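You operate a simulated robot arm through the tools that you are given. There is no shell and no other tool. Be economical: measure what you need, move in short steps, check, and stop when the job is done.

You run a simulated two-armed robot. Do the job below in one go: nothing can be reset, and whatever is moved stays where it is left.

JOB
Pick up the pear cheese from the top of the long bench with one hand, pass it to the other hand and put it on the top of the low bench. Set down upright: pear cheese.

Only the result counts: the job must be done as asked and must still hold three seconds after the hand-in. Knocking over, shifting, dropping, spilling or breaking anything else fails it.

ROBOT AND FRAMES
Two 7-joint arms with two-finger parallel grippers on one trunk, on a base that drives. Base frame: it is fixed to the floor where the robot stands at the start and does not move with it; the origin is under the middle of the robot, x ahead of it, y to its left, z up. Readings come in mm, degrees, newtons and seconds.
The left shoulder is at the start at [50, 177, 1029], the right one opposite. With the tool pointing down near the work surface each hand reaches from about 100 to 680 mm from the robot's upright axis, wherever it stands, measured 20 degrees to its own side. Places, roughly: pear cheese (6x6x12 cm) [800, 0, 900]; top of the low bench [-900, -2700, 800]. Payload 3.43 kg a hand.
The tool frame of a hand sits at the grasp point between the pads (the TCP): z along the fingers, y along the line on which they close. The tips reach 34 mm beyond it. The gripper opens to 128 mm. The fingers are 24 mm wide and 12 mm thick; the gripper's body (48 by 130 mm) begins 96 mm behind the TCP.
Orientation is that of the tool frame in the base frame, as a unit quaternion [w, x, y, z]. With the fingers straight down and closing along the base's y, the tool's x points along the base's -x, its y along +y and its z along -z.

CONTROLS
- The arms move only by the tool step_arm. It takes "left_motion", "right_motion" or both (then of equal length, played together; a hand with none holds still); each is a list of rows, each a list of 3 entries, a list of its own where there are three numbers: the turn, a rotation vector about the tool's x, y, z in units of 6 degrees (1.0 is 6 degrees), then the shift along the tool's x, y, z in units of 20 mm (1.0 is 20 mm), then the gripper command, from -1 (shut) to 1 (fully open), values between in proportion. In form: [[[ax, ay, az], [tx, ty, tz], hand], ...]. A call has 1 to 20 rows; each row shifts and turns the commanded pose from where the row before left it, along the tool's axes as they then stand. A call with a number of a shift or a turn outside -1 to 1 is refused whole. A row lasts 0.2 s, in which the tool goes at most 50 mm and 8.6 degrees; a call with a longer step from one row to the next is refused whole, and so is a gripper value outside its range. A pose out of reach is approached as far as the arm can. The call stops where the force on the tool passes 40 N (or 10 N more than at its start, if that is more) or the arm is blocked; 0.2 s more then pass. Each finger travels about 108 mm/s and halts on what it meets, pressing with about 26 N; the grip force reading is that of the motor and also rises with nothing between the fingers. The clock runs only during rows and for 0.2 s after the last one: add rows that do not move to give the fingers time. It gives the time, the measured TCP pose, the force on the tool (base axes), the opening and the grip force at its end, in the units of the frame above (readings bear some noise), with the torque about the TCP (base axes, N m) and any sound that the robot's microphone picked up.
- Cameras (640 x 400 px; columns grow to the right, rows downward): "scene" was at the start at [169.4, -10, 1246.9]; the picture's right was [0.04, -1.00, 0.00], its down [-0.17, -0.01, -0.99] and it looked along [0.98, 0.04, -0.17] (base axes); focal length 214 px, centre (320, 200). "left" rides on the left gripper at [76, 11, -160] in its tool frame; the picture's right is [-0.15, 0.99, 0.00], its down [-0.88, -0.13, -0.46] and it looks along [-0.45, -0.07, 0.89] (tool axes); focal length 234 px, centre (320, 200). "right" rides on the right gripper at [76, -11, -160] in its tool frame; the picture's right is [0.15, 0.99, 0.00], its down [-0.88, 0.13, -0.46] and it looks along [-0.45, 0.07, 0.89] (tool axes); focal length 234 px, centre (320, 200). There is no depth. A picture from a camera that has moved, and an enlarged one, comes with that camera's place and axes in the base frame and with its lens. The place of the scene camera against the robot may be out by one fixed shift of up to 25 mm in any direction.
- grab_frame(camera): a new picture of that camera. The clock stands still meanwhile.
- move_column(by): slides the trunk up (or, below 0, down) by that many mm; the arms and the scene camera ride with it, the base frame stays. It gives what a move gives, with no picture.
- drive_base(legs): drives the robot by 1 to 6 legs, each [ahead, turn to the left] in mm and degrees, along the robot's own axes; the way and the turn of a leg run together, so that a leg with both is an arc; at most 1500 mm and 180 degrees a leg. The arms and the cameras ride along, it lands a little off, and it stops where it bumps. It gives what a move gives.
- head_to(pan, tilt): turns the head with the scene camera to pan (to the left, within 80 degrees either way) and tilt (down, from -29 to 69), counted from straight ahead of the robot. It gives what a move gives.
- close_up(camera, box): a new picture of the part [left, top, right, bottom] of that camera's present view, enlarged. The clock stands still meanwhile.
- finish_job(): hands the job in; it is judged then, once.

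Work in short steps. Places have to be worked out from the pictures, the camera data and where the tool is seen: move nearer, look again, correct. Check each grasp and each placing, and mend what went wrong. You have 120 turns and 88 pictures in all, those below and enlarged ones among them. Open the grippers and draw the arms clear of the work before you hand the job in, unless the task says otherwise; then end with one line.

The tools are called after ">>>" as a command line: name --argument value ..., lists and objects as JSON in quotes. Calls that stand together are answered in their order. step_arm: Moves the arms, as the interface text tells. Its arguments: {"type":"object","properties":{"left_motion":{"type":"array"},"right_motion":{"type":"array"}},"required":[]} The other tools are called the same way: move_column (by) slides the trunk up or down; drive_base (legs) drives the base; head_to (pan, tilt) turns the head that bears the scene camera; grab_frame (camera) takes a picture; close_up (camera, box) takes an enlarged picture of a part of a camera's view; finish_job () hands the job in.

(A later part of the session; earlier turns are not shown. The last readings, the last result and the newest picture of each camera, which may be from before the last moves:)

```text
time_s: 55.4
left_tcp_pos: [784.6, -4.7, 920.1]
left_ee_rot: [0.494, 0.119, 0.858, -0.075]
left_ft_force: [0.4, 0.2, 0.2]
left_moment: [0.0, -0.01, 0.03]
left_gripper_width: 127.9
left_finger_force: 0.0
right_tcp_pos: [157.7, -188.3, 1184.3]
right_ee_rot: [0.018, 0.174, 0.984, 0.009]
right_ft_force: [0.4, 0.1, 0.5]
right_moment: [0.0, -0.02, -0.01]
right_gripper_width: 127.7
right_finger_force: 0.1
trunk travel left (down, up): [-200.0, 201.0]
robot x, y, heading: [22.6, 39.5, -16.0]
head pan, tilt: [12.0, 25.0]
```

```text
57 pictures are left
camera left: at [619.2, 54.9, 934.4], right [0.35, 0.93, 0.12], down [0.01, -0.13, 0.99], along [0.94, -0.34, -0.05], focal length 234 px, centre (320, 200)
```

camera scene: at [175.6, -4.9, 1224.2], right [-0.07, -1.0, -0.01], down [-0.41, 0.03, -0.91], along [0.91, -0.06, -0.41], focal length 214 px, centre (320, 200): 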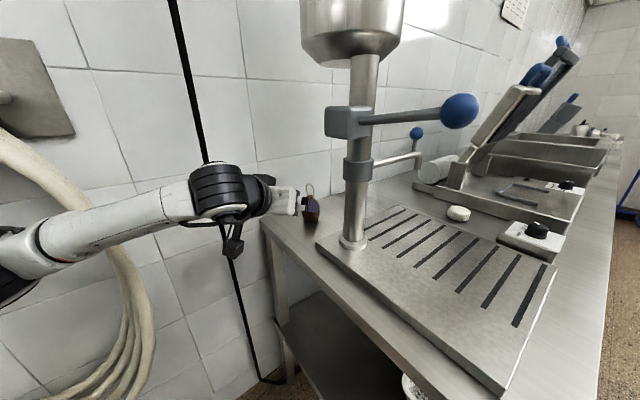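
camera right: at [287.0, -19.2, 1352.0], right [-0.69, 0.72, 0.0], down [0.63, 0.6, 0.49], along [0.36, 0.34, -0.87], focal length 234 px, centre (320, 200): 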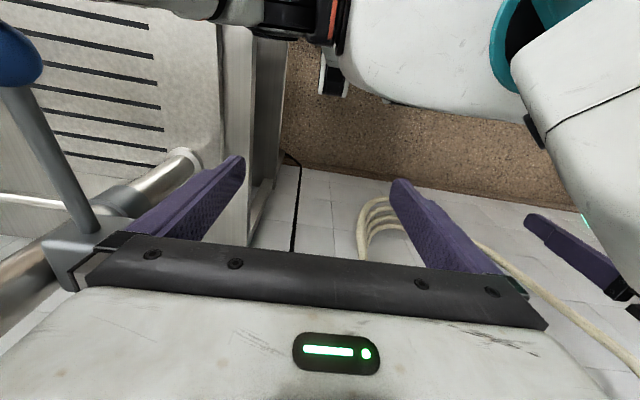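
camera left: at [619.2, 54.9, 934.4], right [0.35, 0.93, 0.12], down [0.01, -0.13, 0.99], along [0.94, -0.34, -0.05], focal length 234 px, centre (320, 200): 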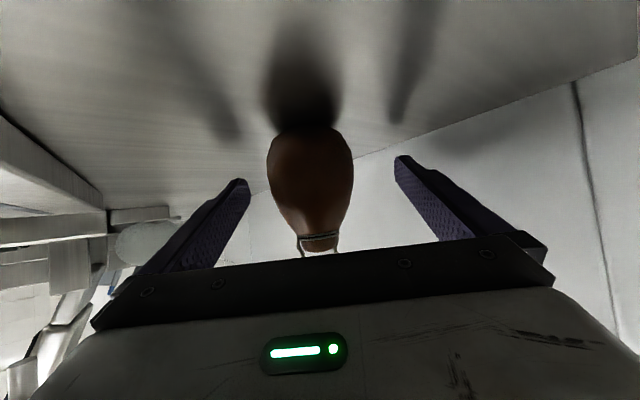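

I'm free of the bench; the cheese axis is near (775,-6) and its widest part near z 904. I'll drop 7 mm and back 8 mm, then close in two stages.

>>> step_arm --left_motion '[[[0, 0, 0], [0.5, 0, -0.18], 1], [[0, 0, 0], [0, 0, 0], 0.2], [[0, 0, 0], [0, 0, 0], 0.2], [[0, 0, 0], [0, 0, 0], 0.0], [[0, 0, 0], [0, 0, 0], -1], [[0, 0, 0], [0, 0, 0], -1], [[0, 0, 0], [0, 0, 0], -1], [[0, 0, 0], [0, 0, 0], -1]]'

>>> grab_frame --camera "left"

```text
time_s: 57.1
left_tcp_pos: [777.2, -2.8, 913.9]
left_ee_rot: [0.495, 0.119, 0.858, -0.075]
left_ft_force: [0.3, 0.6, 0.3]
left_moment: [0.01, 0.04, -0.04]
left_gripper_width: 52.1
left_finger_force: 25.9
right_tcp_pos: [157.2, -188.2, 1185.2]
right_ee_rot: [0.017, 0.173, 0.985, 0.009]
right_ft_force: [0.4, -0.9, -1.0]
right_moment: [0.02, 0.02, 0.0]
right_gripper_width: 128.1
right_finger_force: 0.1
trunk travel left (down, up): [-200.0, 201.0]
robot x, y, heading: [21.0, 39.0, -15.9]
head pan, tilt: [12.0, 25.0]
```

```text
56 pictures are left
camera left: at [611.2, 56.2, 928.4], right [0.35, 0.93, 0.12], down [0.01, -0.13, 0.99], along [0.94, -0.34, -0.05], focal length 234 px, centre (320, 200)
```

left: 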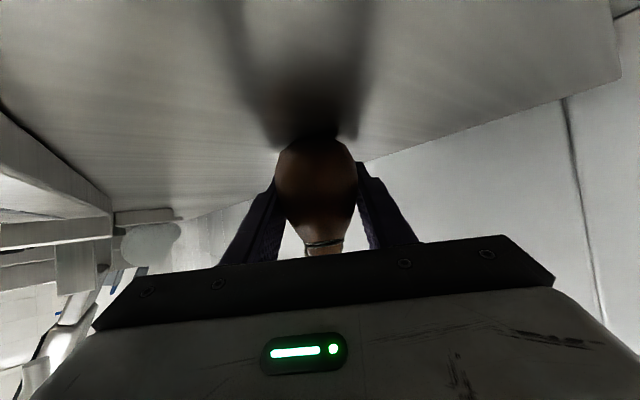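

It's gripped at 52 mm opening. I'll lift 60 mm slowly and check.

>>> step_arm --left_motion '[[[0, 0, 0], [-0.43, 0, -0.25], -1], [[0, 0, 0], [-0.43, 0, -0.25], -1], [[0, 0, 0], [-0.43, 0, -0.25], -1], [[0, 0, 0], [-0.43, 0, -0.25], -1], [[0, 0, 0], [-0.43, 0, -0.25], -1], [[0, 0, 0], [-0.43, 0, -0.25], -1]]'

>>> grab_frame --camera "left"

>>> close_up --camera "scene" --box '[220, 110, 400, 230]'

```text
time_s: 58.5
left_tcp_pos: [776.8, -2.6, 973.0]
left_ee_rot: [0.495, 0.119, 0.857, -0.076]
left_ft_force: [-0.2, 0.2, -1.4]
left_moment: [-0.04, 0.0, 0.01]
left_gripper_width: 52.2
left_finger_force: 25.9
right_tcp_pos: [157.9, -188.3, 1186.0]
right_ee_rot: [0.017, 0.174, 0.985, 0.009]
right_ft_force: [0.1, 0.2, -0.3]
right_moment: [0.01, 0.02, 0.02]
right_gripper_width: 127.9
right_finger_force: 0.0
trunk travel left (down, up): [-200.0, 201.0]
robot x, y, heading: [20.2, 38.2, -15.9]
head pan, tilt: [12.0, 25.0]
```

```text
55 pictures are left
camera left: at [611.2, 56.9, 988.3], right [0.35, 0.93, 0.12], down [0.01, -0.13, 0.99], along [0.94, -0.34, -0.05], focal length 234 px, centre (320, 200)
```

left: 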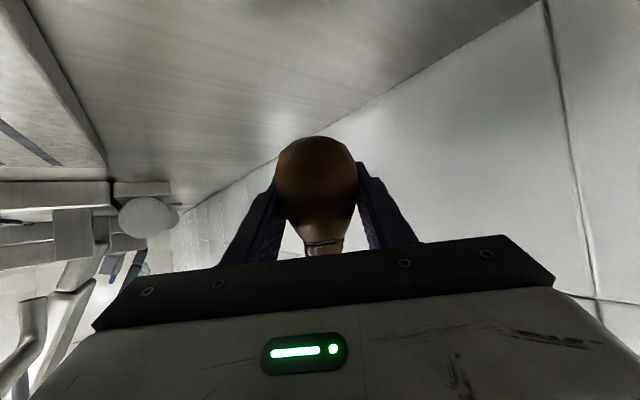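

```text
3.33 times, centred on (310, 170) of scene
camera zoom: at [187.7, 0.1, 1222.3], right [-0.07, -1.0, 0.0], down [-0.42, 0.03, -0.91], along [0.9, -0.06, -0.42], focal length 715 px, centre (353, 300)
```

zoom: 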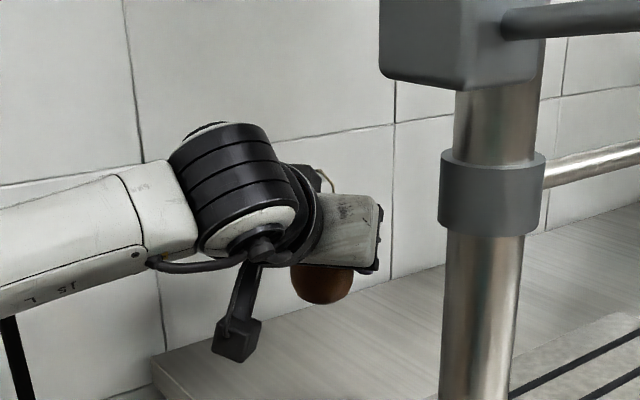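

The cheese is held securely, with its bottom about 38 mm below the TCP. I'll lift another 100 mm and back the base away 250 mm for room.

>>> step_arm --left_motion '[[[0, 0, 0], [-0.87, 0, -0.5], -1], [[0, 0, 0], [-0.87, 0, -0.5], -1], [[0, 0, 0], [-0.87, 0, -0.5], -1], [[0, 0, 0], [-0.87, 0, -0.5], -1], [[0, 0, 0], [-0.87, 0, -0.5], -1]]'

>>> drive_base --legs '[[-250, 0]]'

>>> head_to --pan 78 --tilt 25

>>> grab_frame --camera "scene"

>>> head_to --pan -78 --tilt 25

>>> grab_frame --camera "scene"

```text
time_s: 59.8
left_tcp_pos: [776.5, -4.6, 1075.2]
left_ee_rot: [0.495, 0.119, 0.857, -0.076]
left_ft_force: [-0.3, 0.0, -0.4]
left_moment: [0.0, -0.05, -0.04]
left_gripper_width: 52.2
left_finger_force: 26.0
right_tcp_pos: [157.6, -187.2, 1185.7]
right_ee_rot: [0.018, 0.175, 0.984, 0.009]
right_ft_force: [1.5, 0.4, 0.6]
right_moment: [-0.01, 0.0, -0.03]
right_gripper_width: 128.0
right_finger_force: 0.0
trunk travel left (down, up): [-200.0, 201.0]
robot x, y, heading: [23.4, 38.9, -16.1]
head pan, tilt: [12.0, 25.0]
```

```text
time_s: 61.5
left_tcp_pos: [565.5, 56.9, 1073.3]
left_ee_rot: [0.495, 0.123, 0.857, -0.078]
left_ft_force: [0.2, -0.2, -1.8]
left_moment: [0.01, 0.02, 0.01]
left_gripper_width: 52.2
left_finger_force: 25.9
right_tcp_pos: [-54.9, -124.8, 1185.9]
right_ee_rot: [0.02, 0.175, 0.984, 0.009]
right_ft_force: [-0.1, 0.9, 1.0]
right_moment: [0.01, 0.02, 0.0]
right_gripper_width: 128.1
right_finger_force: 0.1
trunk travel left (down, up): [-200.0, 201.0]
robot x, y, heading: [-186.9, 103.4, -16.6]
head pan, tilt: [12.0, 25.0]
stopped in leg 1: the robot was blocked; the commanded pose is now the measured one
```

```text
time_s: 62.9
left_tcp_pos: [565.7, 55.5, 1075.9]
left_ee_rot: [0.495, 0.123, 0.857, -0.078]
left_ft_force: [-0.1, -0.8, -1.5]
left_moment: [-0.02, -0.02, -0.01]
left_gripper_width: 51.8
left_finger_force: 26.4
right_tcp_pos: [-56.1, -125.3, 1186.3]
right_ee_rot: [0.019, 0.176, 0.984, 0.009]
right_ft_force: [-0.3, 1.0, -0.9]
right_moment: [-0.04, -0.04, 0.0]
right_gripper_width: 127.9
right_finger_force: 0.0
trunk travel left (down, up): [-200.0, 201.0]
robot x, y, heading: [-184.6, 103.1, -16.3]
head pan, tilt: [78.0, 25.0]
```

```text
53 pictures are left
camera scene: at [-70.3, 152.9, 1222.3], right [0.88, -0.48, 0.0], down [-0.2, -0.37, -0.91], along [0.43, 0.8, -0.42], focal length 214 px, centre (320, 200)
```

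scene: 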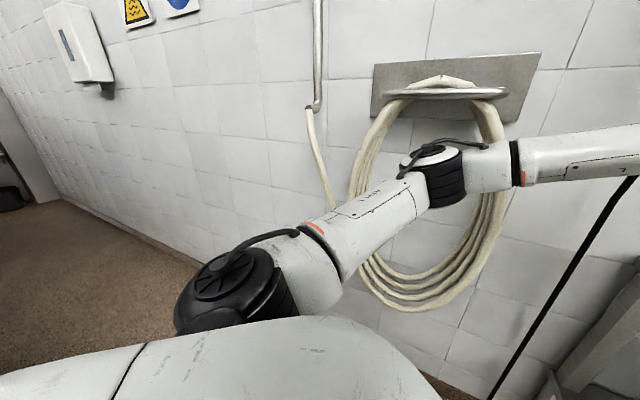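

```text
time_s: 65.3
left_tcp_pos: [565.9, 56.5, 1075.1]
left_ee_rot: [0.495, 0.124, 0.857, -0.079]
left_ft_force: [-0.5, 0.2, -0.7]
left_moment: [-0.01, -0.02, 0.0]
left_gripper_width: 52.0
left_finger_force: 25.7
right_tcp_pos: [-55.2, -122.7, 1186.3]
right_ee_rot: [0.02, 0.176, 0.984, 0.009]
right_ft_force: [0.2, 1.2, 0.5]
right_moment: [0.01, -0.01, -0.01]
right_gripper_width: 127.8
right_finger_force: 0.0
trunk travel left (down, up): [-200.0, 201.0]
robot x, y, heading: [-189.9, 107.2, -16.5]
head pan, tilt: [-78.0, 25.0]
```

```text
52 pictures are left
camera scene: at [-121.1, -20.0, 1222.3], right [-1.0, 0.08, 0.0], down [0.03, 0.42, -0.91], along [-0.07, -0.9, -0.42], focal length 214 px, centre (320, 200)
```

scene: 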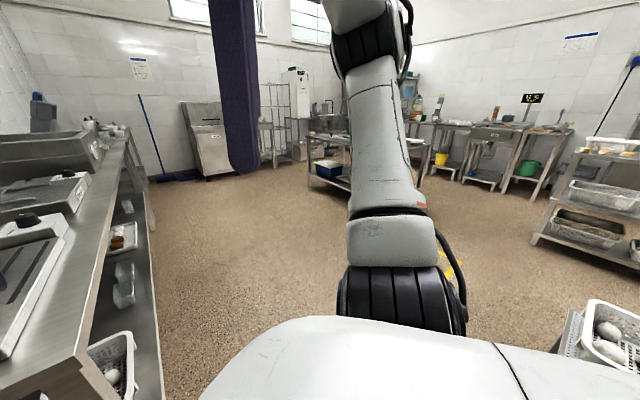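

A rack is behind me. I'll go ahead 60 mm and pull the loaded left hand straight back about 240 mm before turning.

>>> step_arm --left_motion '[[[0, 0, 0], [0.5, 0, -0.87], -1], [[0, 0, 0], [0.5, 0, -0.87], -1], [[0, 0, 0], [0.5, 0, -0.87], -1], [[0, 0, 0], [0.5, 0, -0.87], -1], [[0, 0, 0], [0.5, 0, -0.87], -1], [[0, 0, 0], [0.5, 0, -0.87], -1], [[0, 0, 0], [0.5, 0, -0.87], -1], [[0, 0, 0], [0.5, 0, -0.87], -1], [[0, 0, 0], [0.5, 0, -0.87], -1], [[0, 0, 0], [0.5, 0, -0.87], -1], [[0, 0, 0], [0.5, 0, -0.87], -1], [[0, 0, 0], [0.5, 0, -0.87], -1]]'

>>> drive_base --legs '[[50, 0], [0, -60]]'

>>> head_to --pan 0 --tilt 25

>>> grab_frame --camera "scene"

```text
time_s: 67.9
left_tcp_pos: [333.6, 124.7, 1074.4]
left_ee_rot: [0.495, 0.123, 0.857, -0.078]
left_ft_force: [0.0, -0.9, -0.8]
left_moment: [-0.01, -0.05, 0.03]
left_gripper_width: 52.3
left_finger_force: 25.9
right_tcp_pos: [-54.4, -124.6, 1186.6]
right_ee_rot: [0.019, 0.176, 0.984, 0.01]
right_ft_force: [-0.4, -1.2, -0.2]
right_moment: [0.04, 0.02, 0.01]
right_gripper_width: 128.0
right_finger_force: 0.1
trunk travel left (down, up): [-200.0, 201.0]
robot x, y, heading: [-186.5, 107.4, -16.5]
head pan, tilt: [-78.0, 25.0]
```

```text
time_s: 71.5
left_tcp_pos: [132.9, -354.8, 1073.9]
left_ee_rot: [0.388, 0.538, 0.677, -0.318]
left_ft_force: [0.4, -0.1, -1.1]
left_moment: [-0.01, -0.03, 0.03]
left_gripper_width: 51.8
left_finger_force: 26.2
right_tcp_pos: [-274.7, -137.9, 1186.3]
right_ee_rot: [0.022, 0.648, 0.761, -0.001]
right_ft_force: [-0.2, 0.0, -0.3]
right_moment: [-0.02, -0.01, 0.03]
right_gripper_width: 128.2
right_finger_force: 0.1
trunk travel left (down, up): [-200.0, 201.0]
robot x, y, heading: [-139.4, 89.6, -77.0]
head pan, tilt: [-78.0, 25.0]
```

```text
time_s: 73.0
left_tcp_pos: [132.5, -355.9, 1073.2]
left_ee_rot: [0.388, 0.539, 0.678, -0.317]
left_ft_force: [-0.3, 0.2, -1.2]
left_moment: [-0.01, -0.01, -0.01]
left_gripper_width: 51.8
left_finger_force: 26.2
right_tcp_pos: [-274.2, -136.0, 1186.6]
right_ee_rot: [0.022, 0.649, 0.761, -0.001]
right_ft_force: [0.5, -0.2, -0.1]
right_moment: [0.01, 0.04, 0.0]
right_gripper_width: 127.8
right_finger_force: 0.0
trunk travel left (down, up): [-200.0, 201.0]
robot x, y, heading: [-143.9, 88.1, -76.9]
head pan, tilt: [0.0, 25.0]
```

```text
51 pictures are left
camera scene: at [-97.6, -80.5, 1222.3], right [-0.97, -0.22, 0.0], down [-0.09, 0.41, -0.91], along [0.2, -0.88, -0.42], focal length 214 px, centre (320, 200)
```

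scene: 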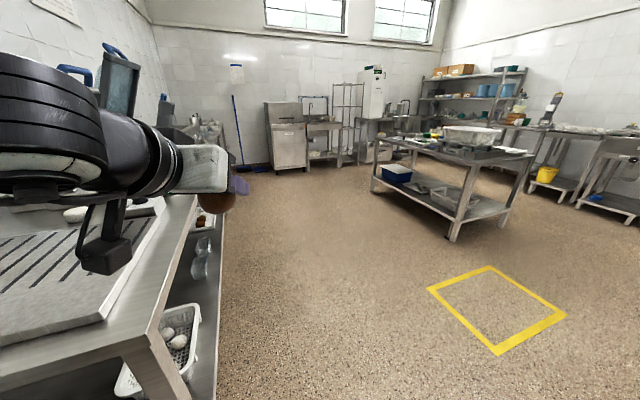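

The way to the low bench (centre of the view) is open. I'll turn right 28 degrees and drive ahead 700 mm to the open floor for the handover.

>>> drive_base --legs '[[0, -28], [700, 0]]'

>>> grab_frame --camera "scene"

```text
time_s: 78.3
left_tcp_pos: [-293.5, -1112.6, 1074.8]
left_ee_rot: [0.3, 0.686, 0.528, -0.401]
left_ft_force: [0.3, 0.3, -1.0]
left_moment: [-0.05, 0.03, 0.01]
left_gripper_width: 51.6
left_finger_force: 25.9
right_tcp_pos: [-552.3, -728.2, 1185.9]
right_ee_rot: [0.021, 0.814, 0.581, -0.006]
right_ft_force: [0.7, -0.7, -0.2]
right_moment: [0.0, -0.02, 0.01]
right_gripper_width: 128.3
right_finger_force: 0.0
trunk travel left (down, up): [-200.0, 201.0]
robot x, y, heading: [-326.8, -586.7, -105.2]
head pan, tilt: [0.0, 25.0]
```

```text
50 pictures are left
camera scene: at [-361.3, -760.4, 1222.2], right [-0.97, 0.26, 0.0], down [0.11, 0.41, -0.91], along [-0.24, -0.87, -0.42], focal length 214 px, centre (320, 200)
```

scene: 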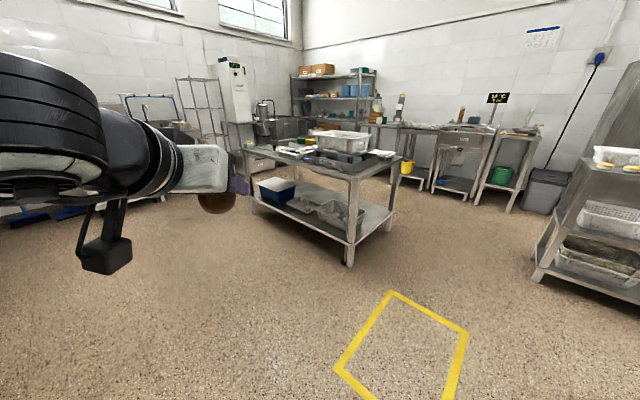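

I'm in open space. Now I'll swing the left hand to point 45 degrees inward, with the cheese kept upright, at about (510,20,1010) relative to the robot.

>>> step_arm --left_motion '[[[0.722, 0, 0.417], [0.26, -0.83, 0.26], -1], [[0.722, 0, 0.417], [0.225, -0.82, 0.33], -1], [[0.722, 0, 0.417], [0.19, -0.8, 0.39], -1], [[0.722, 0, 0.417], [0.155, -0.78, 0.45], -1], [[0.722, 0, 0.417], [0.12, -0.75, 0.5], -1], [[0.722, 0, 0.417], [0.09, -0.71, 0.56], -1], [[0.722, 0, 0.417], [0.06, -0.67, 0.61], -1], [[0.722, 0, 0.417], [0.03, -0.63, 0.66], -1], [[0.722, 0, 0.417], [0.005, -0.58, 0.71], -1]]'

>>> grab_frame --camera "scene"

```text
time_s: 80.3
left_tcp_pos: [-445.0, -1089.6, 1011.8]
left_ee_rot: [0.126, 0.834, 0.222, -0.489]
left_ft_force: [0.3, -0.6, -0.3]
left_moment: [0.03, 0.04, -0.02]
left_gripper_width: 51.5
left_finger_force: 26.1
right_tcp_pos: [-551.3, -727.3, 1187.3]
right_ee_rot: [0.021, 0.814, 0.581, -0.006]
right_ft_force: [0.0, 0.3, -0.4]
right_moment: [0.0, -0.01, 0.01]
right_gripper_width: 127.8
right_finger_force: 0.0
trunk travel left (down, up): [-200.0, 201.0]
robot x, y, heading: [-326.4, -592.2, -105.2]
head pan, tilt: [0.0, 25.0]
```

```text
49 pictures are left
camera scene: at [-361.3, -760.3, 1222.2], right [-0.97, 0.26, 0.0], down [0.11, 0.41, -0.91], along [-0.24, -0.87, -0.42], focal length 214 px, centre (320, 200)
```

scene: 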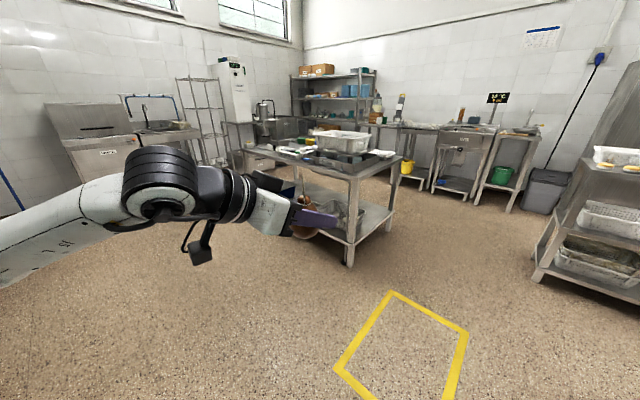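

The left hand is now 45 degrees inward, with its TCP at (-445,-1090,1012). I'll bring the right hand, yawed about +48 degrees so its fingers close along the left hand's axis, toward a point above the cheese.

>>> step_arm --right_motion '[[[0.26, 0.32, -0.895], [-0.84, 0.54, 0], 1], [[0, 0, -0.895], [-0.89, 0.46, 0], 1], [[0, 0, -0.895], [-0.93, 0.37, 0], 1], [[0, 0, -0.895], [-0.96, 0.28, 0], 1], [[0, 0, -0.895], [-0.98, 0.19, 0], 1], [[0, 0, -0.895], [-1, 0.1, 0], 1], [[0, 0, -0.895], [-1, 0, 0], 1], [[0, 0, -0.895], [-1, -0.09, 0], 1], [[0, 0, -0.895], [-0.98, -0.18, 0], 1], [[0, 0, 0], [-0.97, -0.22, 0], 1], [[0, 0, 0], [-0.97, -0.22, 0], 1], [[0, 0, 0], [-0.97, -0.22, 0], 1], [[0, 0, 0], [-0.97, -0.22, 0], 1], [[0, 0, 0], [-0.97, -0.22, 0], 1]]'

>>> grab_frame --camera "scene"

>>> grab_frame --camera "right"

```text
time_s: 83.3
left_tcp_pos: [-444.8, -1091.3, 1012.2]
left_ee_rot: [0.125, 0.834, 0.221, -0.489]
left_ft_force: [0.0, -0.5, -0.7]
left_moment: [0.04, 0.06, 0.0]
left_gripper_width: 51.6
left_finger_force: 25.7
right_tcp_pos: [-477.2, -988.3, 1173.8]
right_ee_rot: [0.0, 0.506, 0.863, -0.003]
right_ft_force: [-0.3, 0.1, 0.0]
right_moment: [0.01, 0.0, 0.02]
right_gripper_width: 128.2
right_finger_force: 0.1
right hand out of reach, approached as far as the arm can: row 13, 14
trunk travel left (down, up): [-200.0, 201.0]
robot x, y, heading: [-322.8, -589.7, -105.1]
head pan, tilt: [0.0, 25.0]
```

```text
48 pictures are left
camera scene: at [-361.2, -760.4, 1222.2], right [-0.97, 0.26, 0.0], down [0.11, 0.41, -0.91], along [-0.24, -0.87, -0.42], focal length 214 px, centre (320, 200)
```

scene: 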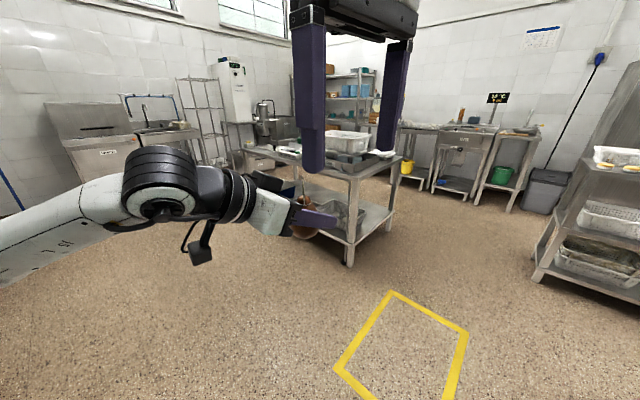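

```text
47 pictures are left
camera right: at [-522.6, -926.5, 1333.0], right [0.79, 0.61, 0.0], down [0.54, -0.7, 0.46], along [0.28, -0.37, -0.89], focal length 234 px, centre (320, 200)
```

right: 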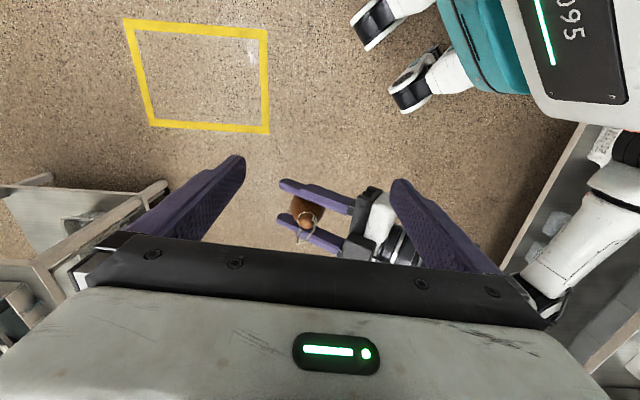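

The right hand hit its height limit. I'll lower the left hand to z about 900 and a bit to the right so the right hand can come above it.

>>> step_arm --left_motion '[[[0, 0, 0], [0.7, -0.2, 0.65], -1], [[0, 0, 0], [0.7, -0.2, 0.65], -1], [[0, 0, 0], [0.7, -0.2, 0.65], -1], [[0, 0, 0], [0.7, -0.2, 0.65], -1], [[0, 0, 0], [0.7, -0.2, 0.65], -1], [[0, 0, 0], [0.7, -0.2, 0.65], -1]]'

>>> grab_frame --camera "right"

```text
time_s: 84.7
left_tcp_pos: [-479.9, -1080.8, 901.7]
left_ee_rot: [0.127, 0.834, 0.223, -0.489]
left_ft_force: [-0.2, -0.1, -0.8]
left_moment: [-0.04, -0.02, -0.01]
left_gripper_width: 51.7
left_finger_force: 25.7
right_tcp_pos: [-477.8, -989.2, 1172.5]
right_ee_rot: [0.001, 0.507, 0.862, -0.003]
right_ft_force: [0.4, -0.1, 0.8]
right_moment: [0.01, -0.01, 0.03]
right_gripper_width: 128.1
right_finger_force: 0.1
trunk travel left (down, up): [-200.0, 201.0]
robot x, y, heading: [-328.4, -589.8, -105.2]
head pan, tilt: [0.0, 25.0]
```

```text
46 pictures are left
camera right: at [-522.8, -926.1, 1333.2], right [0.79, 0.61, -0.01], down [0.55, -0.7, 0.46], along [0.28, -0.37, -0.89], focal length 234 px, centre (320, 200)
```

right: 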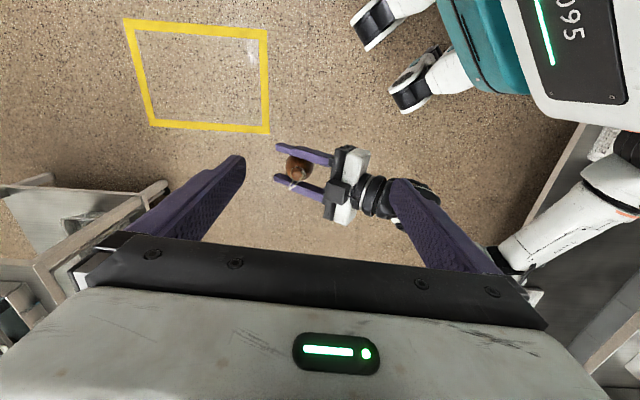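

The right camera shows the cheese near (-468,-1073). I'll move the right hand to a pre-grasp above it, with the tips just over the loop.

>>> step_arm --right_motion '[[[0, 0, 0], [-0.57, -0.28, 0.91], 1], [[0, 0, 0], [-0.57, -0.28, 0.91], 1], [[0, 0, 0], [-0.57, -0.28, 0.91], 1], [[0, 0, 0], [-0.57, -0.28, 0.91], 1], [[0, 0, 0], [-0.57, -0.28, 0.91], 1], [[0, 0, 0], [-0.57, -0.28, 0.91], 1], [[0, 0, 0], [-0.57, -0.28, 0.91], 1]]'

>>> grab_frame --camera "right"

>>> close_up --camera "scene" --box '[200, 160, 440, 310]'

```text
time_s: 86.3
left_tcp_pos: [-479.8, -1080.6, 901.1]
left_ee_rot: [0.126, 0.834, 0.222, -0.489]
left_ft_force: [-0.1, -0.1, -0.7]
left_moment: [-0.01, 0.02, 0.02]
left_gripper_width: 51.9
left_finger_force: 26.1
right_tcp_pos: [-473.6, -1077.6, 1045.0]
right_ee_rot: [-0.001, 0.505, 0.863, -0.001]
right_ft_force: [0.0, 0.0, -1.0]
right_moment: [-0.01, 0.0, 0.02]
right_gripper_width: 128.1
right_finger_force: 0.0
trunk travel left (down, up): [-200.0, 201.0]
robot x, y, heading: [-326.2, -588.1, -105.2]
head pan, tilt: [0.0, 25.0]
```

```text
45 pictures are left
camera right: at [-518.7, -1016.4, 1205.2], right [0.79, 0.61, 0.0], down [0.55, -0.7, 0.45], along [0.28, -0.36, -0.89], focal length 234 px, centre (320, 200)
```

right: 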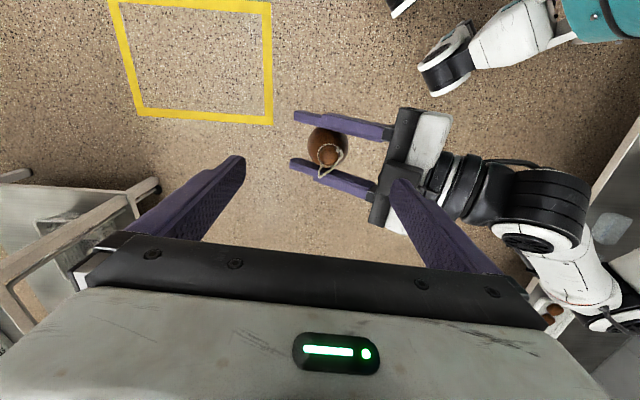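

```text
2.67 times, centred on (320, 235) of scene
camera zoom: at [-361.2, -760.3, 1222.2], right [-0.97, 0.26, 0.0], down [0.11, 0.41, -0.91], along [-0.24, -0.87, -0.42], focal length 572 px, centre (320, 107)
```

zoom: 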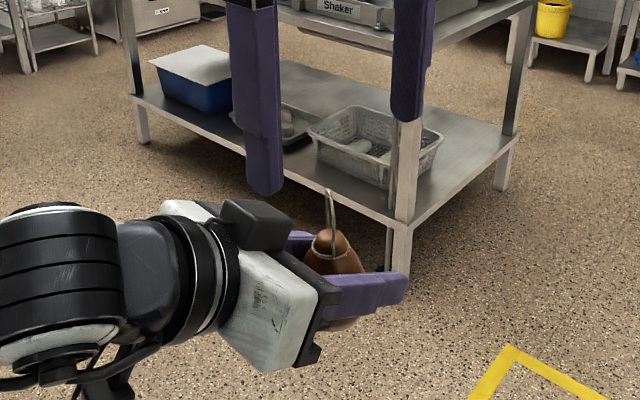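

The cheese axis is near (-468,-1071). To clear the left palm I'll pre-close the right fingers to about 76 mm, shift 4 mm, and descend partway.

>>> step_arm --right_motion '[[[0, 0, 0], [0.02, 0.2, 0], 0.19], [[0, 0, 0], [0, 0, 0], 0.19], [[0, 0, 0], [0, 0, 0.8], 0.19], [[0, 0, 0], [0, 0, 0.8], 0.19], [[0, 0, 0], [0, 0, 0.8], 0.19]]'

>>> grab_frame --camera "right"

>>> close_up --camera "scene" --box '[200, 160, 440, 310]'

```text
time_s: 87.5
left_tcp_pos: [-481.0, -1079.9, 902.0]
left_ee_rot: [0.126, 0.834, 0.222, -0.489]
left_ft_force: [0.7, 0.6, -1.2]
left_moment: [-0.03, 0.05, -0.02]
left_gripper_width: 51.8
left_finger_force: 25.7
right_tcp_pos: [-468.5, -1075.0, 997.0]
right_ee_rot: [-0.001, 0.505, 0.863, -0.003]
right_ft_force: [-0.6, -0.1, -0.6]
right_moment: [0.02, 0.0, -0.01]
right_gripper_width: 76.2
right_finger_force: 0.1
trunk travel left (down, up): [-200.0, 201.0]
robot x, y, heading: [-323.9, -586.1, -104.9]
head pan, tilt: [0.0, 25.0]
```

```text
43 pictures are left
camera right: at [-514.4, -1014.0, 1158.2], right [0.79, 0.61, 0.0], down [0.55, -0.7, 0.46], along [0.28, -0.36, -0.89], focal length 234 px, centre (320, 200)
```

right: 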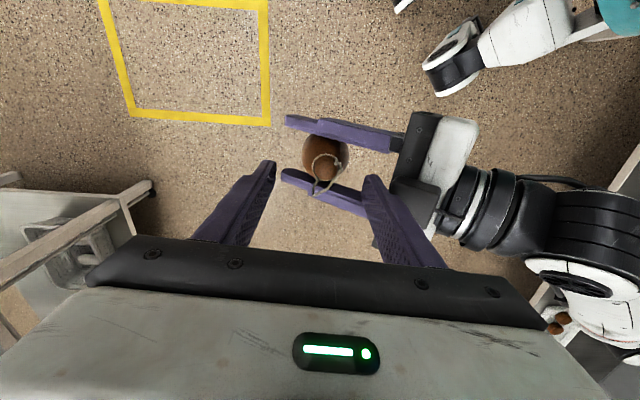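

```text
2.67 times, centred on (320, 235) of scene
camera zoom: at [-361.3, -760.2, 1222.3], right [-0.97, 0.26, 0.0], down [0.11, 0.41, -0.91], along [-0.24, -0.87, -0.42], focal length 572 px, centre (320, 107)
```

zoom: 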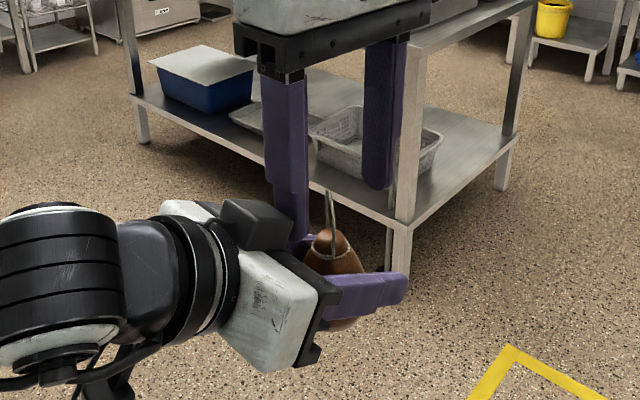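

The geometry looks right, with the near right finger heading between the left fingers. I'll shift 2–3 mm and descend another 45 mm while watching force.

>>> step_arm --right_motion '[[[0, 0, 0], [0.15, 0.1, 0.25], 0.19], [[0, 0, 0], [0, 0, 0.5], 0.19], [[0, 0, 0], [0, 0, 0.5], 0.19], [[0, 0, 0], [0, 0, 0.5], 0.19], [[0, 0, 0], [0, 0, 0.5], 0.19]]'

>>> grab_frame --camera "right"

>>> close_up --camera "scene" --box '[240, 190, 400, 290]'

```text
time_s: 88.5
left_tcp_pos: [-477.4, -1079.5, 889.7]
left_ee_rot: [0.122, 0.84, 0.227, -0.477]
left_ft_force: [0.3, 0.2, -2.1]
left_moment: [-0.08, 0.12, -0.03]
left_gripper_width: 51.8
left_finger_force: 26.0
right_tcp_pos: [-469.6, -1071.2, 972.2]
right_ee_rot: [0.005, 0.505, 0.863, -0.003]
right_ft_force: [-0.1, 0.0, 0.2]
right_moment: [-0.01, -0.07, -0.04]
right_gripper_width: 75.9
right_finger_force: 0.2
trunk travel left (down, up): [-200.0, 201.0]
robot x, y, heading: [-325.7, -591.7, -105.2]
head pan, tilt: [0.0, 25.0]
stopped in row 4 (left hand): the force on the tool passed its limit at 45 N (the readings are from after the stop); the commanded pose is now the measured one
```

```text
41 pictures are left
camera right: at [-515.4, -1009.1, 1131.7], right [0.79, 0.61, 0.0], down [0.54, -0.7, 0.47], along [0.28, -0.37, -0.88], focal length 234 px, centre (320, 200)
```

right: 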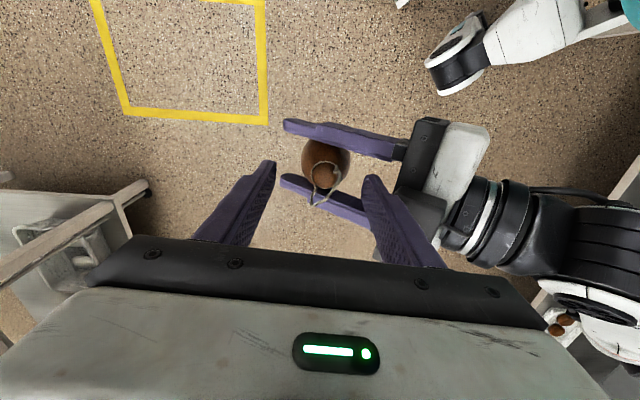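

```text
4.00 times, centred on (320, 240) of scene
camera zoom: at [-361.2, -760.2, 1222.3], right [-0.97, 0.26, 0.0], down [0.11, 0.41, -0.91], along [-0.24, -0.88, -0.42], focal length 858 px, centre (320, 40)
```

zoom: 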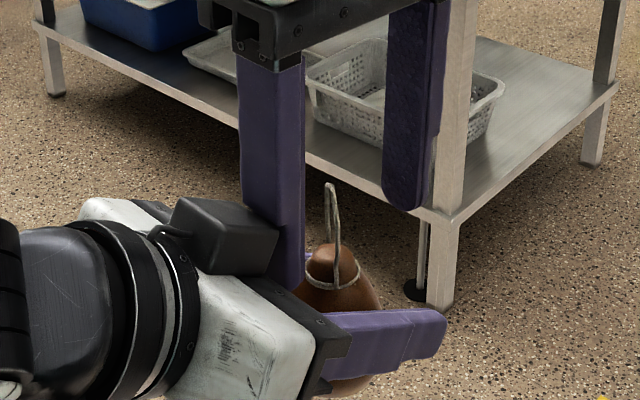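

The right finger caught the box on top of the left gripper. I'll raise the right hand 60 mm, then pitch the left hand up 12 degrees to move that box out of the way.

>>> step_arm --right_motion '[[[0, 0, 0], [0, 0, -1], 0.19], [[0, 0, 0], [0, 0, -1], 0.19], [[0, 0, 0], [0, 0, -1], 0.19]]'

>>> step_arm --left_motion '[[[0, -1, 0], [0, 0, 0], -1], [[0, -1, 0], [0, 0, 0], -1], [[0, 0, 0], [0, 0, 0], -1]]'

>>> grab_frame --camera "right"

>>> close_up --camera "scene" --box '[220, 180, 400, 292]'

>>> grab_frame --camera "left"

```text
time_s: 89.3
left_tcp_pos: [-476.3, -1079.6, 891.0]
left_ee_rot: [0.123, 0.84, 0.226, -0.478]
left_ft_force: [0.6, 0.4, -1.6]
left_moment: [-0.02, -0.01, -0.01]
left_gripper_width: 51.8
left_finger_force: 26.0
right_tcp_pos: [-468.3, -1070.8, 1033.0]
right_ee_rot: [0.005, 0.505, 0.863, -0.003]
right_ft_force: [-0.4, 0.5, -1.0]
right_moment: [-0.01, 0.02, -0.02]
right_gripper_width: 76.3
right_finger_force: 0.1
trunk travel left (down, up): [-200.0, 201.0]
robot x, y, heading: [-326.2, -591.6, -105.1]
head pan, tilt: [0.0, 25.0]
```

```text
time_s: 90.1
left_tcp_pos: [-476.8, -1079.9, 891.4]
left_ee_rot: [0.146, 0.785, 0.213, -0.563]
left_ft_force: [-0.2, 0.0, -1.3]
left_moment: [0.01, 0.04, 0.01]
left_gripper_width: 51.9
left_finger_force: 25.9
right_tcp_pos: [-469.0, -1071.4, 1032.4]
right_ee_rot: [0.005, 0.505, 0.863, -0.003]
right_ft_force: [-0.4, -0.3, 0.4]
right_moment: [0.02, 0.0, 0.0]
right_gripper_width: 75.9
right_finger_force: 0.0
trunk travel left (down, up): [-200.0, 201.0]
robot x, y, heading: [-327.3, -588.2, -105.2]
head pan, tilt: [0.0, 25.0]
```

```text
39 pictures are left
camera right: at [-515.5, -1008.8, 1192.4], right [0.79, 0.61, 0.0], down [0.54, -0.7, 0.47], along [0.28, -0.37, -0.88], focal length 234 px, centre (320, 200)
```

right: 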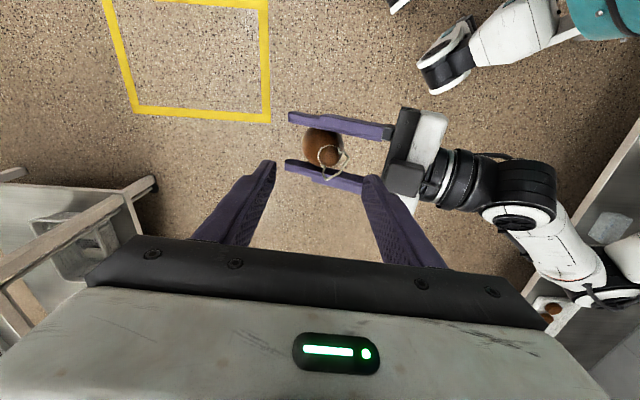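

```text
3.56 times, centred on (310, 236) of scene
camera zoom: at [-361.3, -760.2, 1222.3], right [-0.97, 0.26, 0.0], down [0.11, 0.41, -0.91], along [-0.24, -0.88, -0.42], focal length 763 px, centre (356, 72)
```

zoom: 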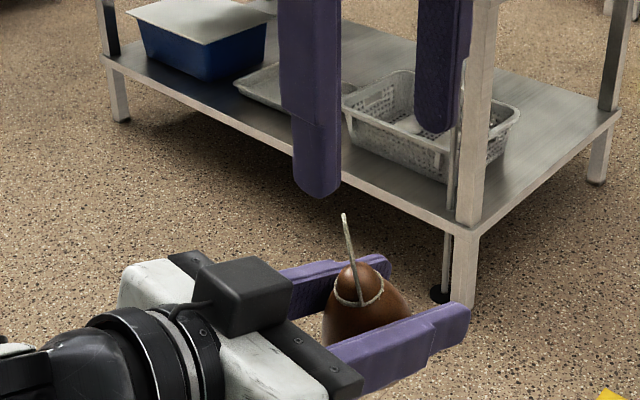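

```text
37 pictures are left
camera left: at [-318.8, -1002.6, 871.3], right [0.45, -0.88, 0.13], down [0.07, 0.18, 0.98], along [-0.89, -0.44, 0.14], focal length 234 px, centre (320, 200)
```

left: 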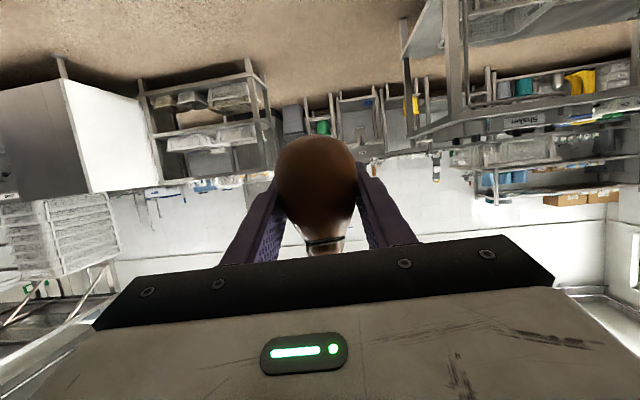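

The cheese sits unchanged in the left hand and the box is now clear. I'll open the right hand to 80 mm, shift 3 mm, and descend 70 mm.

>>> step_arm --right_motion '[[[0, 0, 0], [0, 0.14, 0.5], 0.25], [[0, 0, 0], [0, 0, 0.6], 0.25], [[0, 0, 0], [0, 0, 0.6], 0.25], [[0, 0, 0], [0, 0, 0.6], 0.25], [[0, 0, 0], [0, 0, 0.6], 0.25], [[0, 0, 0], [0, 0, 0.6], 0.25]]'

>>> grab_frame --camera "right"

>>> close_up --camera "scene" --box '[220, 180, 400, 292]'

```text
time_s: 91.5
left_tcp_pos: [-477.3, -1079.8, 890.1]
left_ee_rot: [0.146, 0.785, 0.213, -0.563]
left_ft_force: [0.0, 0.0, -1.3]
left_moment: [0.0, 0.02, 0.0]
left_gripper_width: 51.6
left_finger_force: 25.8
right_tcp_pos: [-466.0, -1070.1, 961.4]
right_ee_rot: [0.006, 0.505, 0.863, -0.003]
right_ft_force: [-0.2, -0.4, 0.5]
right_moment: [-0.02, 0.01, -0.01]
right_gripper_width: 80.0
right_finger_force: 0.0
trunk travel left (down, up): [-200.0, 201.0]
robot x, y, heading: [-325.2, -590.3, -105.2]
head pan, tilt: [0.0, 25.0]
```

```text
36 pictures are left
camera right: at [-512.1, -1007.6, 1121.3], right [0.79, 0.61, 0.0], down [0.54, -0.7, 0.47], along [0.28, -0.37, -0.88], focal length 234 px, centre (320, 200)
```

right: 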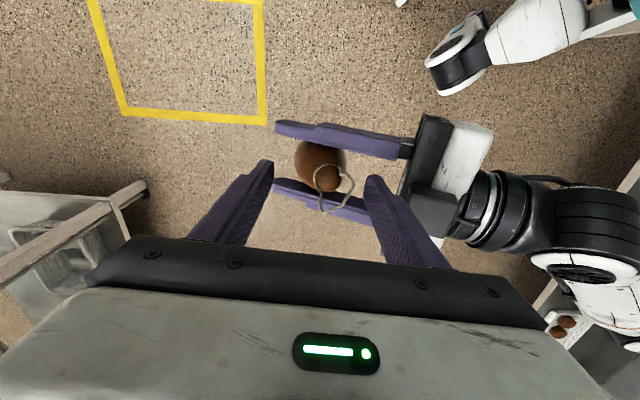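

```text
3.56 times, centred on (310, 236) of scene
camera zoom: at [-361.3, -760.2, 1222.2], right [-0.97, 0.26, 0.0], down [0.11, 0.41, -0.91], along [-0.24, -0.87, -0.42], focal length 763 px, centre (356, 72)
```

zoom: 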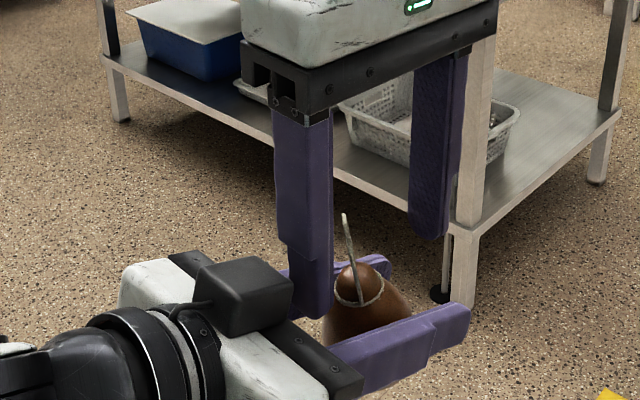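

The near finger is passing between the box and the cheese with no force. I'll descend the remaining ~62 mm.

>>> step_arm --right_motion '[[[0, 0, 0], [0, 0, 0.5], 0.25], [[0, 0, 0], [0, 0, 0.5], 0.25], [[0, 0, 0], [0, 0, 0.5], 0.25], [[0, 0, 0], [0, 0, 0.5], 0.25], [[0, 0, 0], [0, 0, 0.5], 0.25], [[0, 0, 0], [0, 0, 0.5], 0.25]]'

>>> grab_frame --camera "right"

>>> close_up --camera "scene" --box '[220, 180, 400, 292]'

```text
time_s: 92.9
left_tcp_pos: [-476.3, -1080.0, 890.1]
left_ee_rot: [0.145, 0.785, 0.212, -0.563]
left_ft_force: [-0.2, 1.1, -1.3]
left_moment: [-0.03, 0.0, -0.01]
left_gripper_width: 51.7
left_finger_force: 26.1
right_tcp_pos: [-466.7, -1071.3, 900.4]
right_ee_rot: [0.005, 0.505, 0.863, -0.004]
right_ft_force: [-1.1, 0.3, 0.2]
right_moment: [0.02, 0.01, 0.01]
right_gripper_width: 79.9
right_finger_force: 0.1
trunk travel left (down, up): [-200.0, 201.0]
robot x, y, heading: [-323.4, -589.7, -105.3]
head pan, tilt: [0.0, 25.0]
```

```text
34 pictures are left
camera right: at [-512.8, -1009.1, 1061.0], right [0.79, 0.61, 0.0], down [0.54, -0.7, 0.47], along [0.28, -0.37, -0.88], focal length 234 px, centre (320, 200)
```

right: 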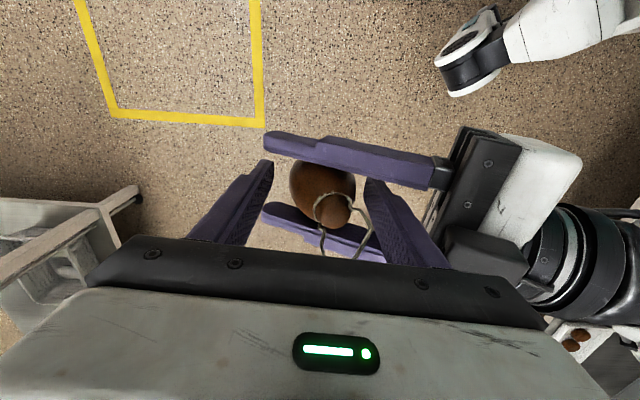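

```text
3.56 times, centred on (310, 236) of scene
camera zoom: at [-361.3, -760.2, 1222.3], right [-0.97, 0.26, 0.0], down [0.11, 0.41, -0.91], along [-0.24, -0.88, -0.42], focal length 763 px, centre (356, 72)
```

zoom: 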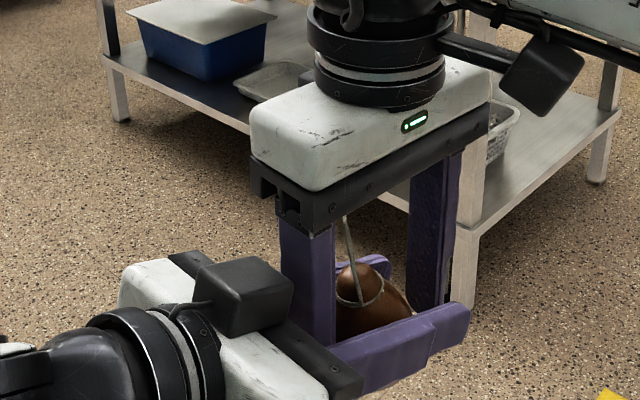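

Both hands are placed correctly around the cheese. I'll close the right hand while the left still holds.

>>> step_arm --right_motion '[[[0, 0, 0], [0, 0, 0], 0.0], [[0, 0, 0], [0, 0, 0], -0.1], [[0, 0, 0], [0, 0, 0], -1], [[0, 0, 0], [0, 0, 0], -1], [[0, 0, 0], [0, 0, 0], -1], [[0, 0, 0], [0, 0, 0], -1]]'

>>> grab_frame --camera "right"

```text
time_s: 94.3
left_tcp_pos: [-478.4, -1080.4, 891.2]
left_ee_rot: [0.145, 0.785, 0.212, -0.563]
left_ft_force: [-10.6, -5.6, -1.7]
left_moment: [0.27, -0.4, 0.12]
left_gripper_width: 51.7
left_finger_force: 25.8
right_tcp_pos: [-466.0, -1070.8, 901.8]
right_ee_rot: [0.005, 0.504, 0.864, -0.002]
right_ft_force: [10.0, 6.3, 0.8]
right_moment: [-0.22, 0.31, -0.07]
right_gripper_width: 55.0
right_finger_force: 25.4
trunk travel left (down, up): [-200.0, 201.0]
robot x, y, heading: [-321.0, -585.8, -105.2]
head pan, tilt: [0.0, 25.0]
```

```text
32 pictures are left
camera right: at [-512.2, -1008.8, 1061.2], right [0.79, 0.61, 0.0], down [0.54, -0.7, 0.47], along [0.29, -0.37, -0.88], focal length 234 px, centre (320, 200)
```

right: 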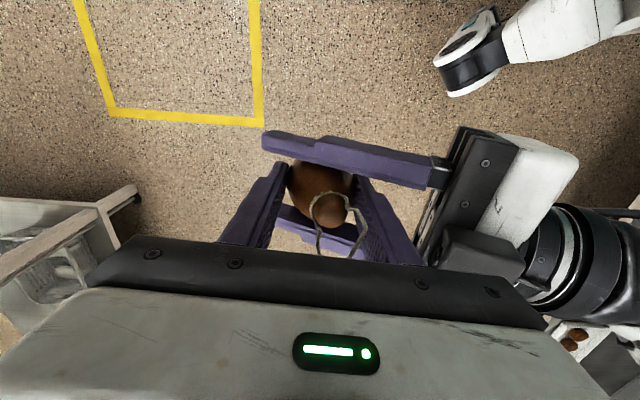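

The right hand grips at 55 mm with 25 N. I'll open the left hand and draw it back along its own axis.

>>> step_arm --left_motion '[[[0, 0, 0], [0, 0, 0], 0.2], [[0, 0, 0], [0, 0, 0], 0.7], [[0, 0, 0], [0, 0, 0], 1], [[0, 0, 0], [0, 0, 0], 1], [[0, 0, 0], [0, 0, -0.5], 1], [[0, 0, 0], [0, 0, -0.5], 1], [[0, 0, 0], [0, 0, -1], 1], [[0, 0, 0], [0, 0, -1], 1], [[0, 0, 0], [0, 0, -1], 1], [[0, 0, 0], [0, 0, -1], 1], [[0, 0, 0], [0, 0, -1], 1], [[0, 0, 0], [0, 0, -1], 1]]'

>>> close_up --camera "scene" --box '[200, 160, 440, 310]'

```text
time_s: 96.9
left_tcp_pos: [-364.8, -1028.7, 935.7]
left_ee_rot: [0.145, 0.785, 0.211, -0.564]
left_ft_force: [0.0, -0.2, -0.3]
left_moment: [0.0, 0.0, 0.02]
left_gripper_width: 128.1
left_finger_force: 0.0
left hand out of reach, approached as far as the arm can: row 12
right_tcp_pos: [-465.9, -1070.8, 903.2]
right_ee_rot: [0.005, 0.504, 0.864, -0.003]
right_ft_force: [0.1, -0.2, 0.2]
right_moment: [0.02, 0.0, 0.0]
right_gripper_width: 54.8
right_finger_force: 26.5
trunk travel left (down, up): [-200.0, 201.0]
robot x, y, heading: [-324.7, -590.4, -105.0]
head pan, tilt: [0.0, 25.0]
```

```text
2.67 times, centred on (320, 235) of scene
camera zoom: at [-361.2, -760.1, 1222.3], right [-0.97, 0.26, 0.0], down [0.11, 0.41, -0.91], along [-0.24, -0.88, -0.42], focal length 572 px, centre (320, 107)
```

zoom: 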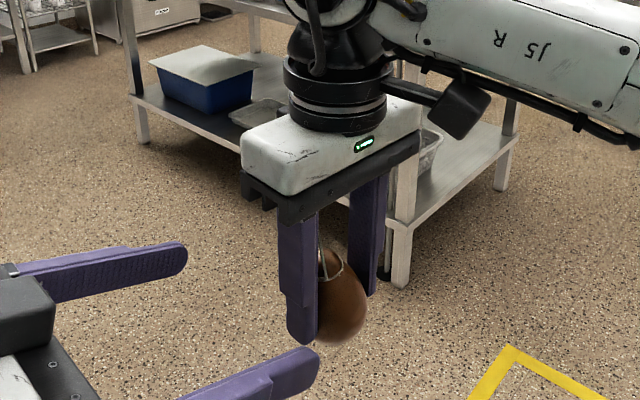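

The handover worked. I'll swing the left hand away to the left and back to a forward heading.

>>> step_arm --left_motion '[[[-0.79, 0, -0.27], [-0.1, 0.48, -0.5], 1], [[-0.79, 0, -0.27], [-0.11, 0.51, -0.45], 1], [[-0.79, 0, -0.27], [-0.13, 0.54, -0.41], 1], [[-0.79, 0, -0.27], [-0.14, 0.57, -0.36], 1], [[-0.79, 0, -0.27], [-0.16, 0.6, -0.32], 1], [[-0.79, 0, -0.27], [-0.18, 0.62, -0.26], 1], [[-0.79, 0, -0.27], [-0.19, 0.63, -0.21], 1], [[-0.79, 0, -0.27], [-0.21, 0.65, -0.16], 1], [[-0.79, 0, -0.27], [-0.23, 0.65, -0.11], 1]]'

>>> close_up --camera "scene" --box '[200, 90, 460, 250]'

```text
time_s: 98.9
left_tcp_pos: [-271.4, -1114.4, 979.3]
left_ee_rot: [0.35, 0.646, 0.499, -0.46]
left_ft_force: [0.5, 0.5, 0.0]
left_moment: [0.05, 0.0, -0.01]
left_gripper_width: 128.0
left_finger_force: 0.1
left hand out of reach, approached as far as the arm can: row 1, 2, 3, 4, 5, 6
right_tcp_pos: [-466.1, -1071.5, 902.4]
right_ee_rot: [0.005, 0.504, 0.864, -0.003]
right_ft_force: [-0.7, -0.9, -0.1]
right_moment: [0.0, -0.02, 0.0]
right_gripper_width: 54.9
right_finger_force: 26.1
trunk travel left (down, up): [-200.0, 201.0]
robot x, y, heading: [-326.5, -586.5, -105.2]
head pan, tilt: [0.0, 25.0]
```

```text
2.46 times, centred on (330, 170) of scene
camera zoom: at [-361.3, -760.2, 1222.2], right [-0.97, 0.26, 0.0], down [0.11, 0.41, -0.91], along [-0.24, -0.88, -0.42], focal length 528 px, centre (295, 274)
```

zoom: 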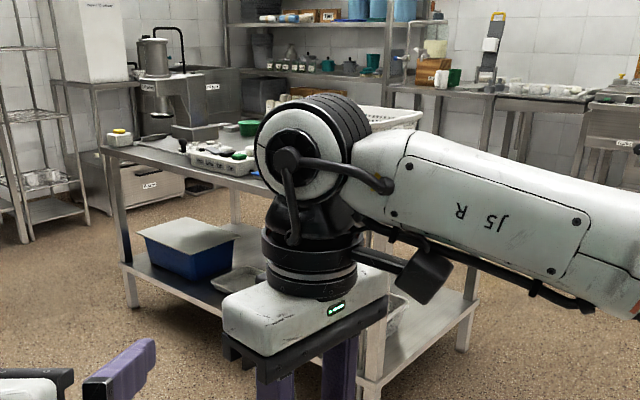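

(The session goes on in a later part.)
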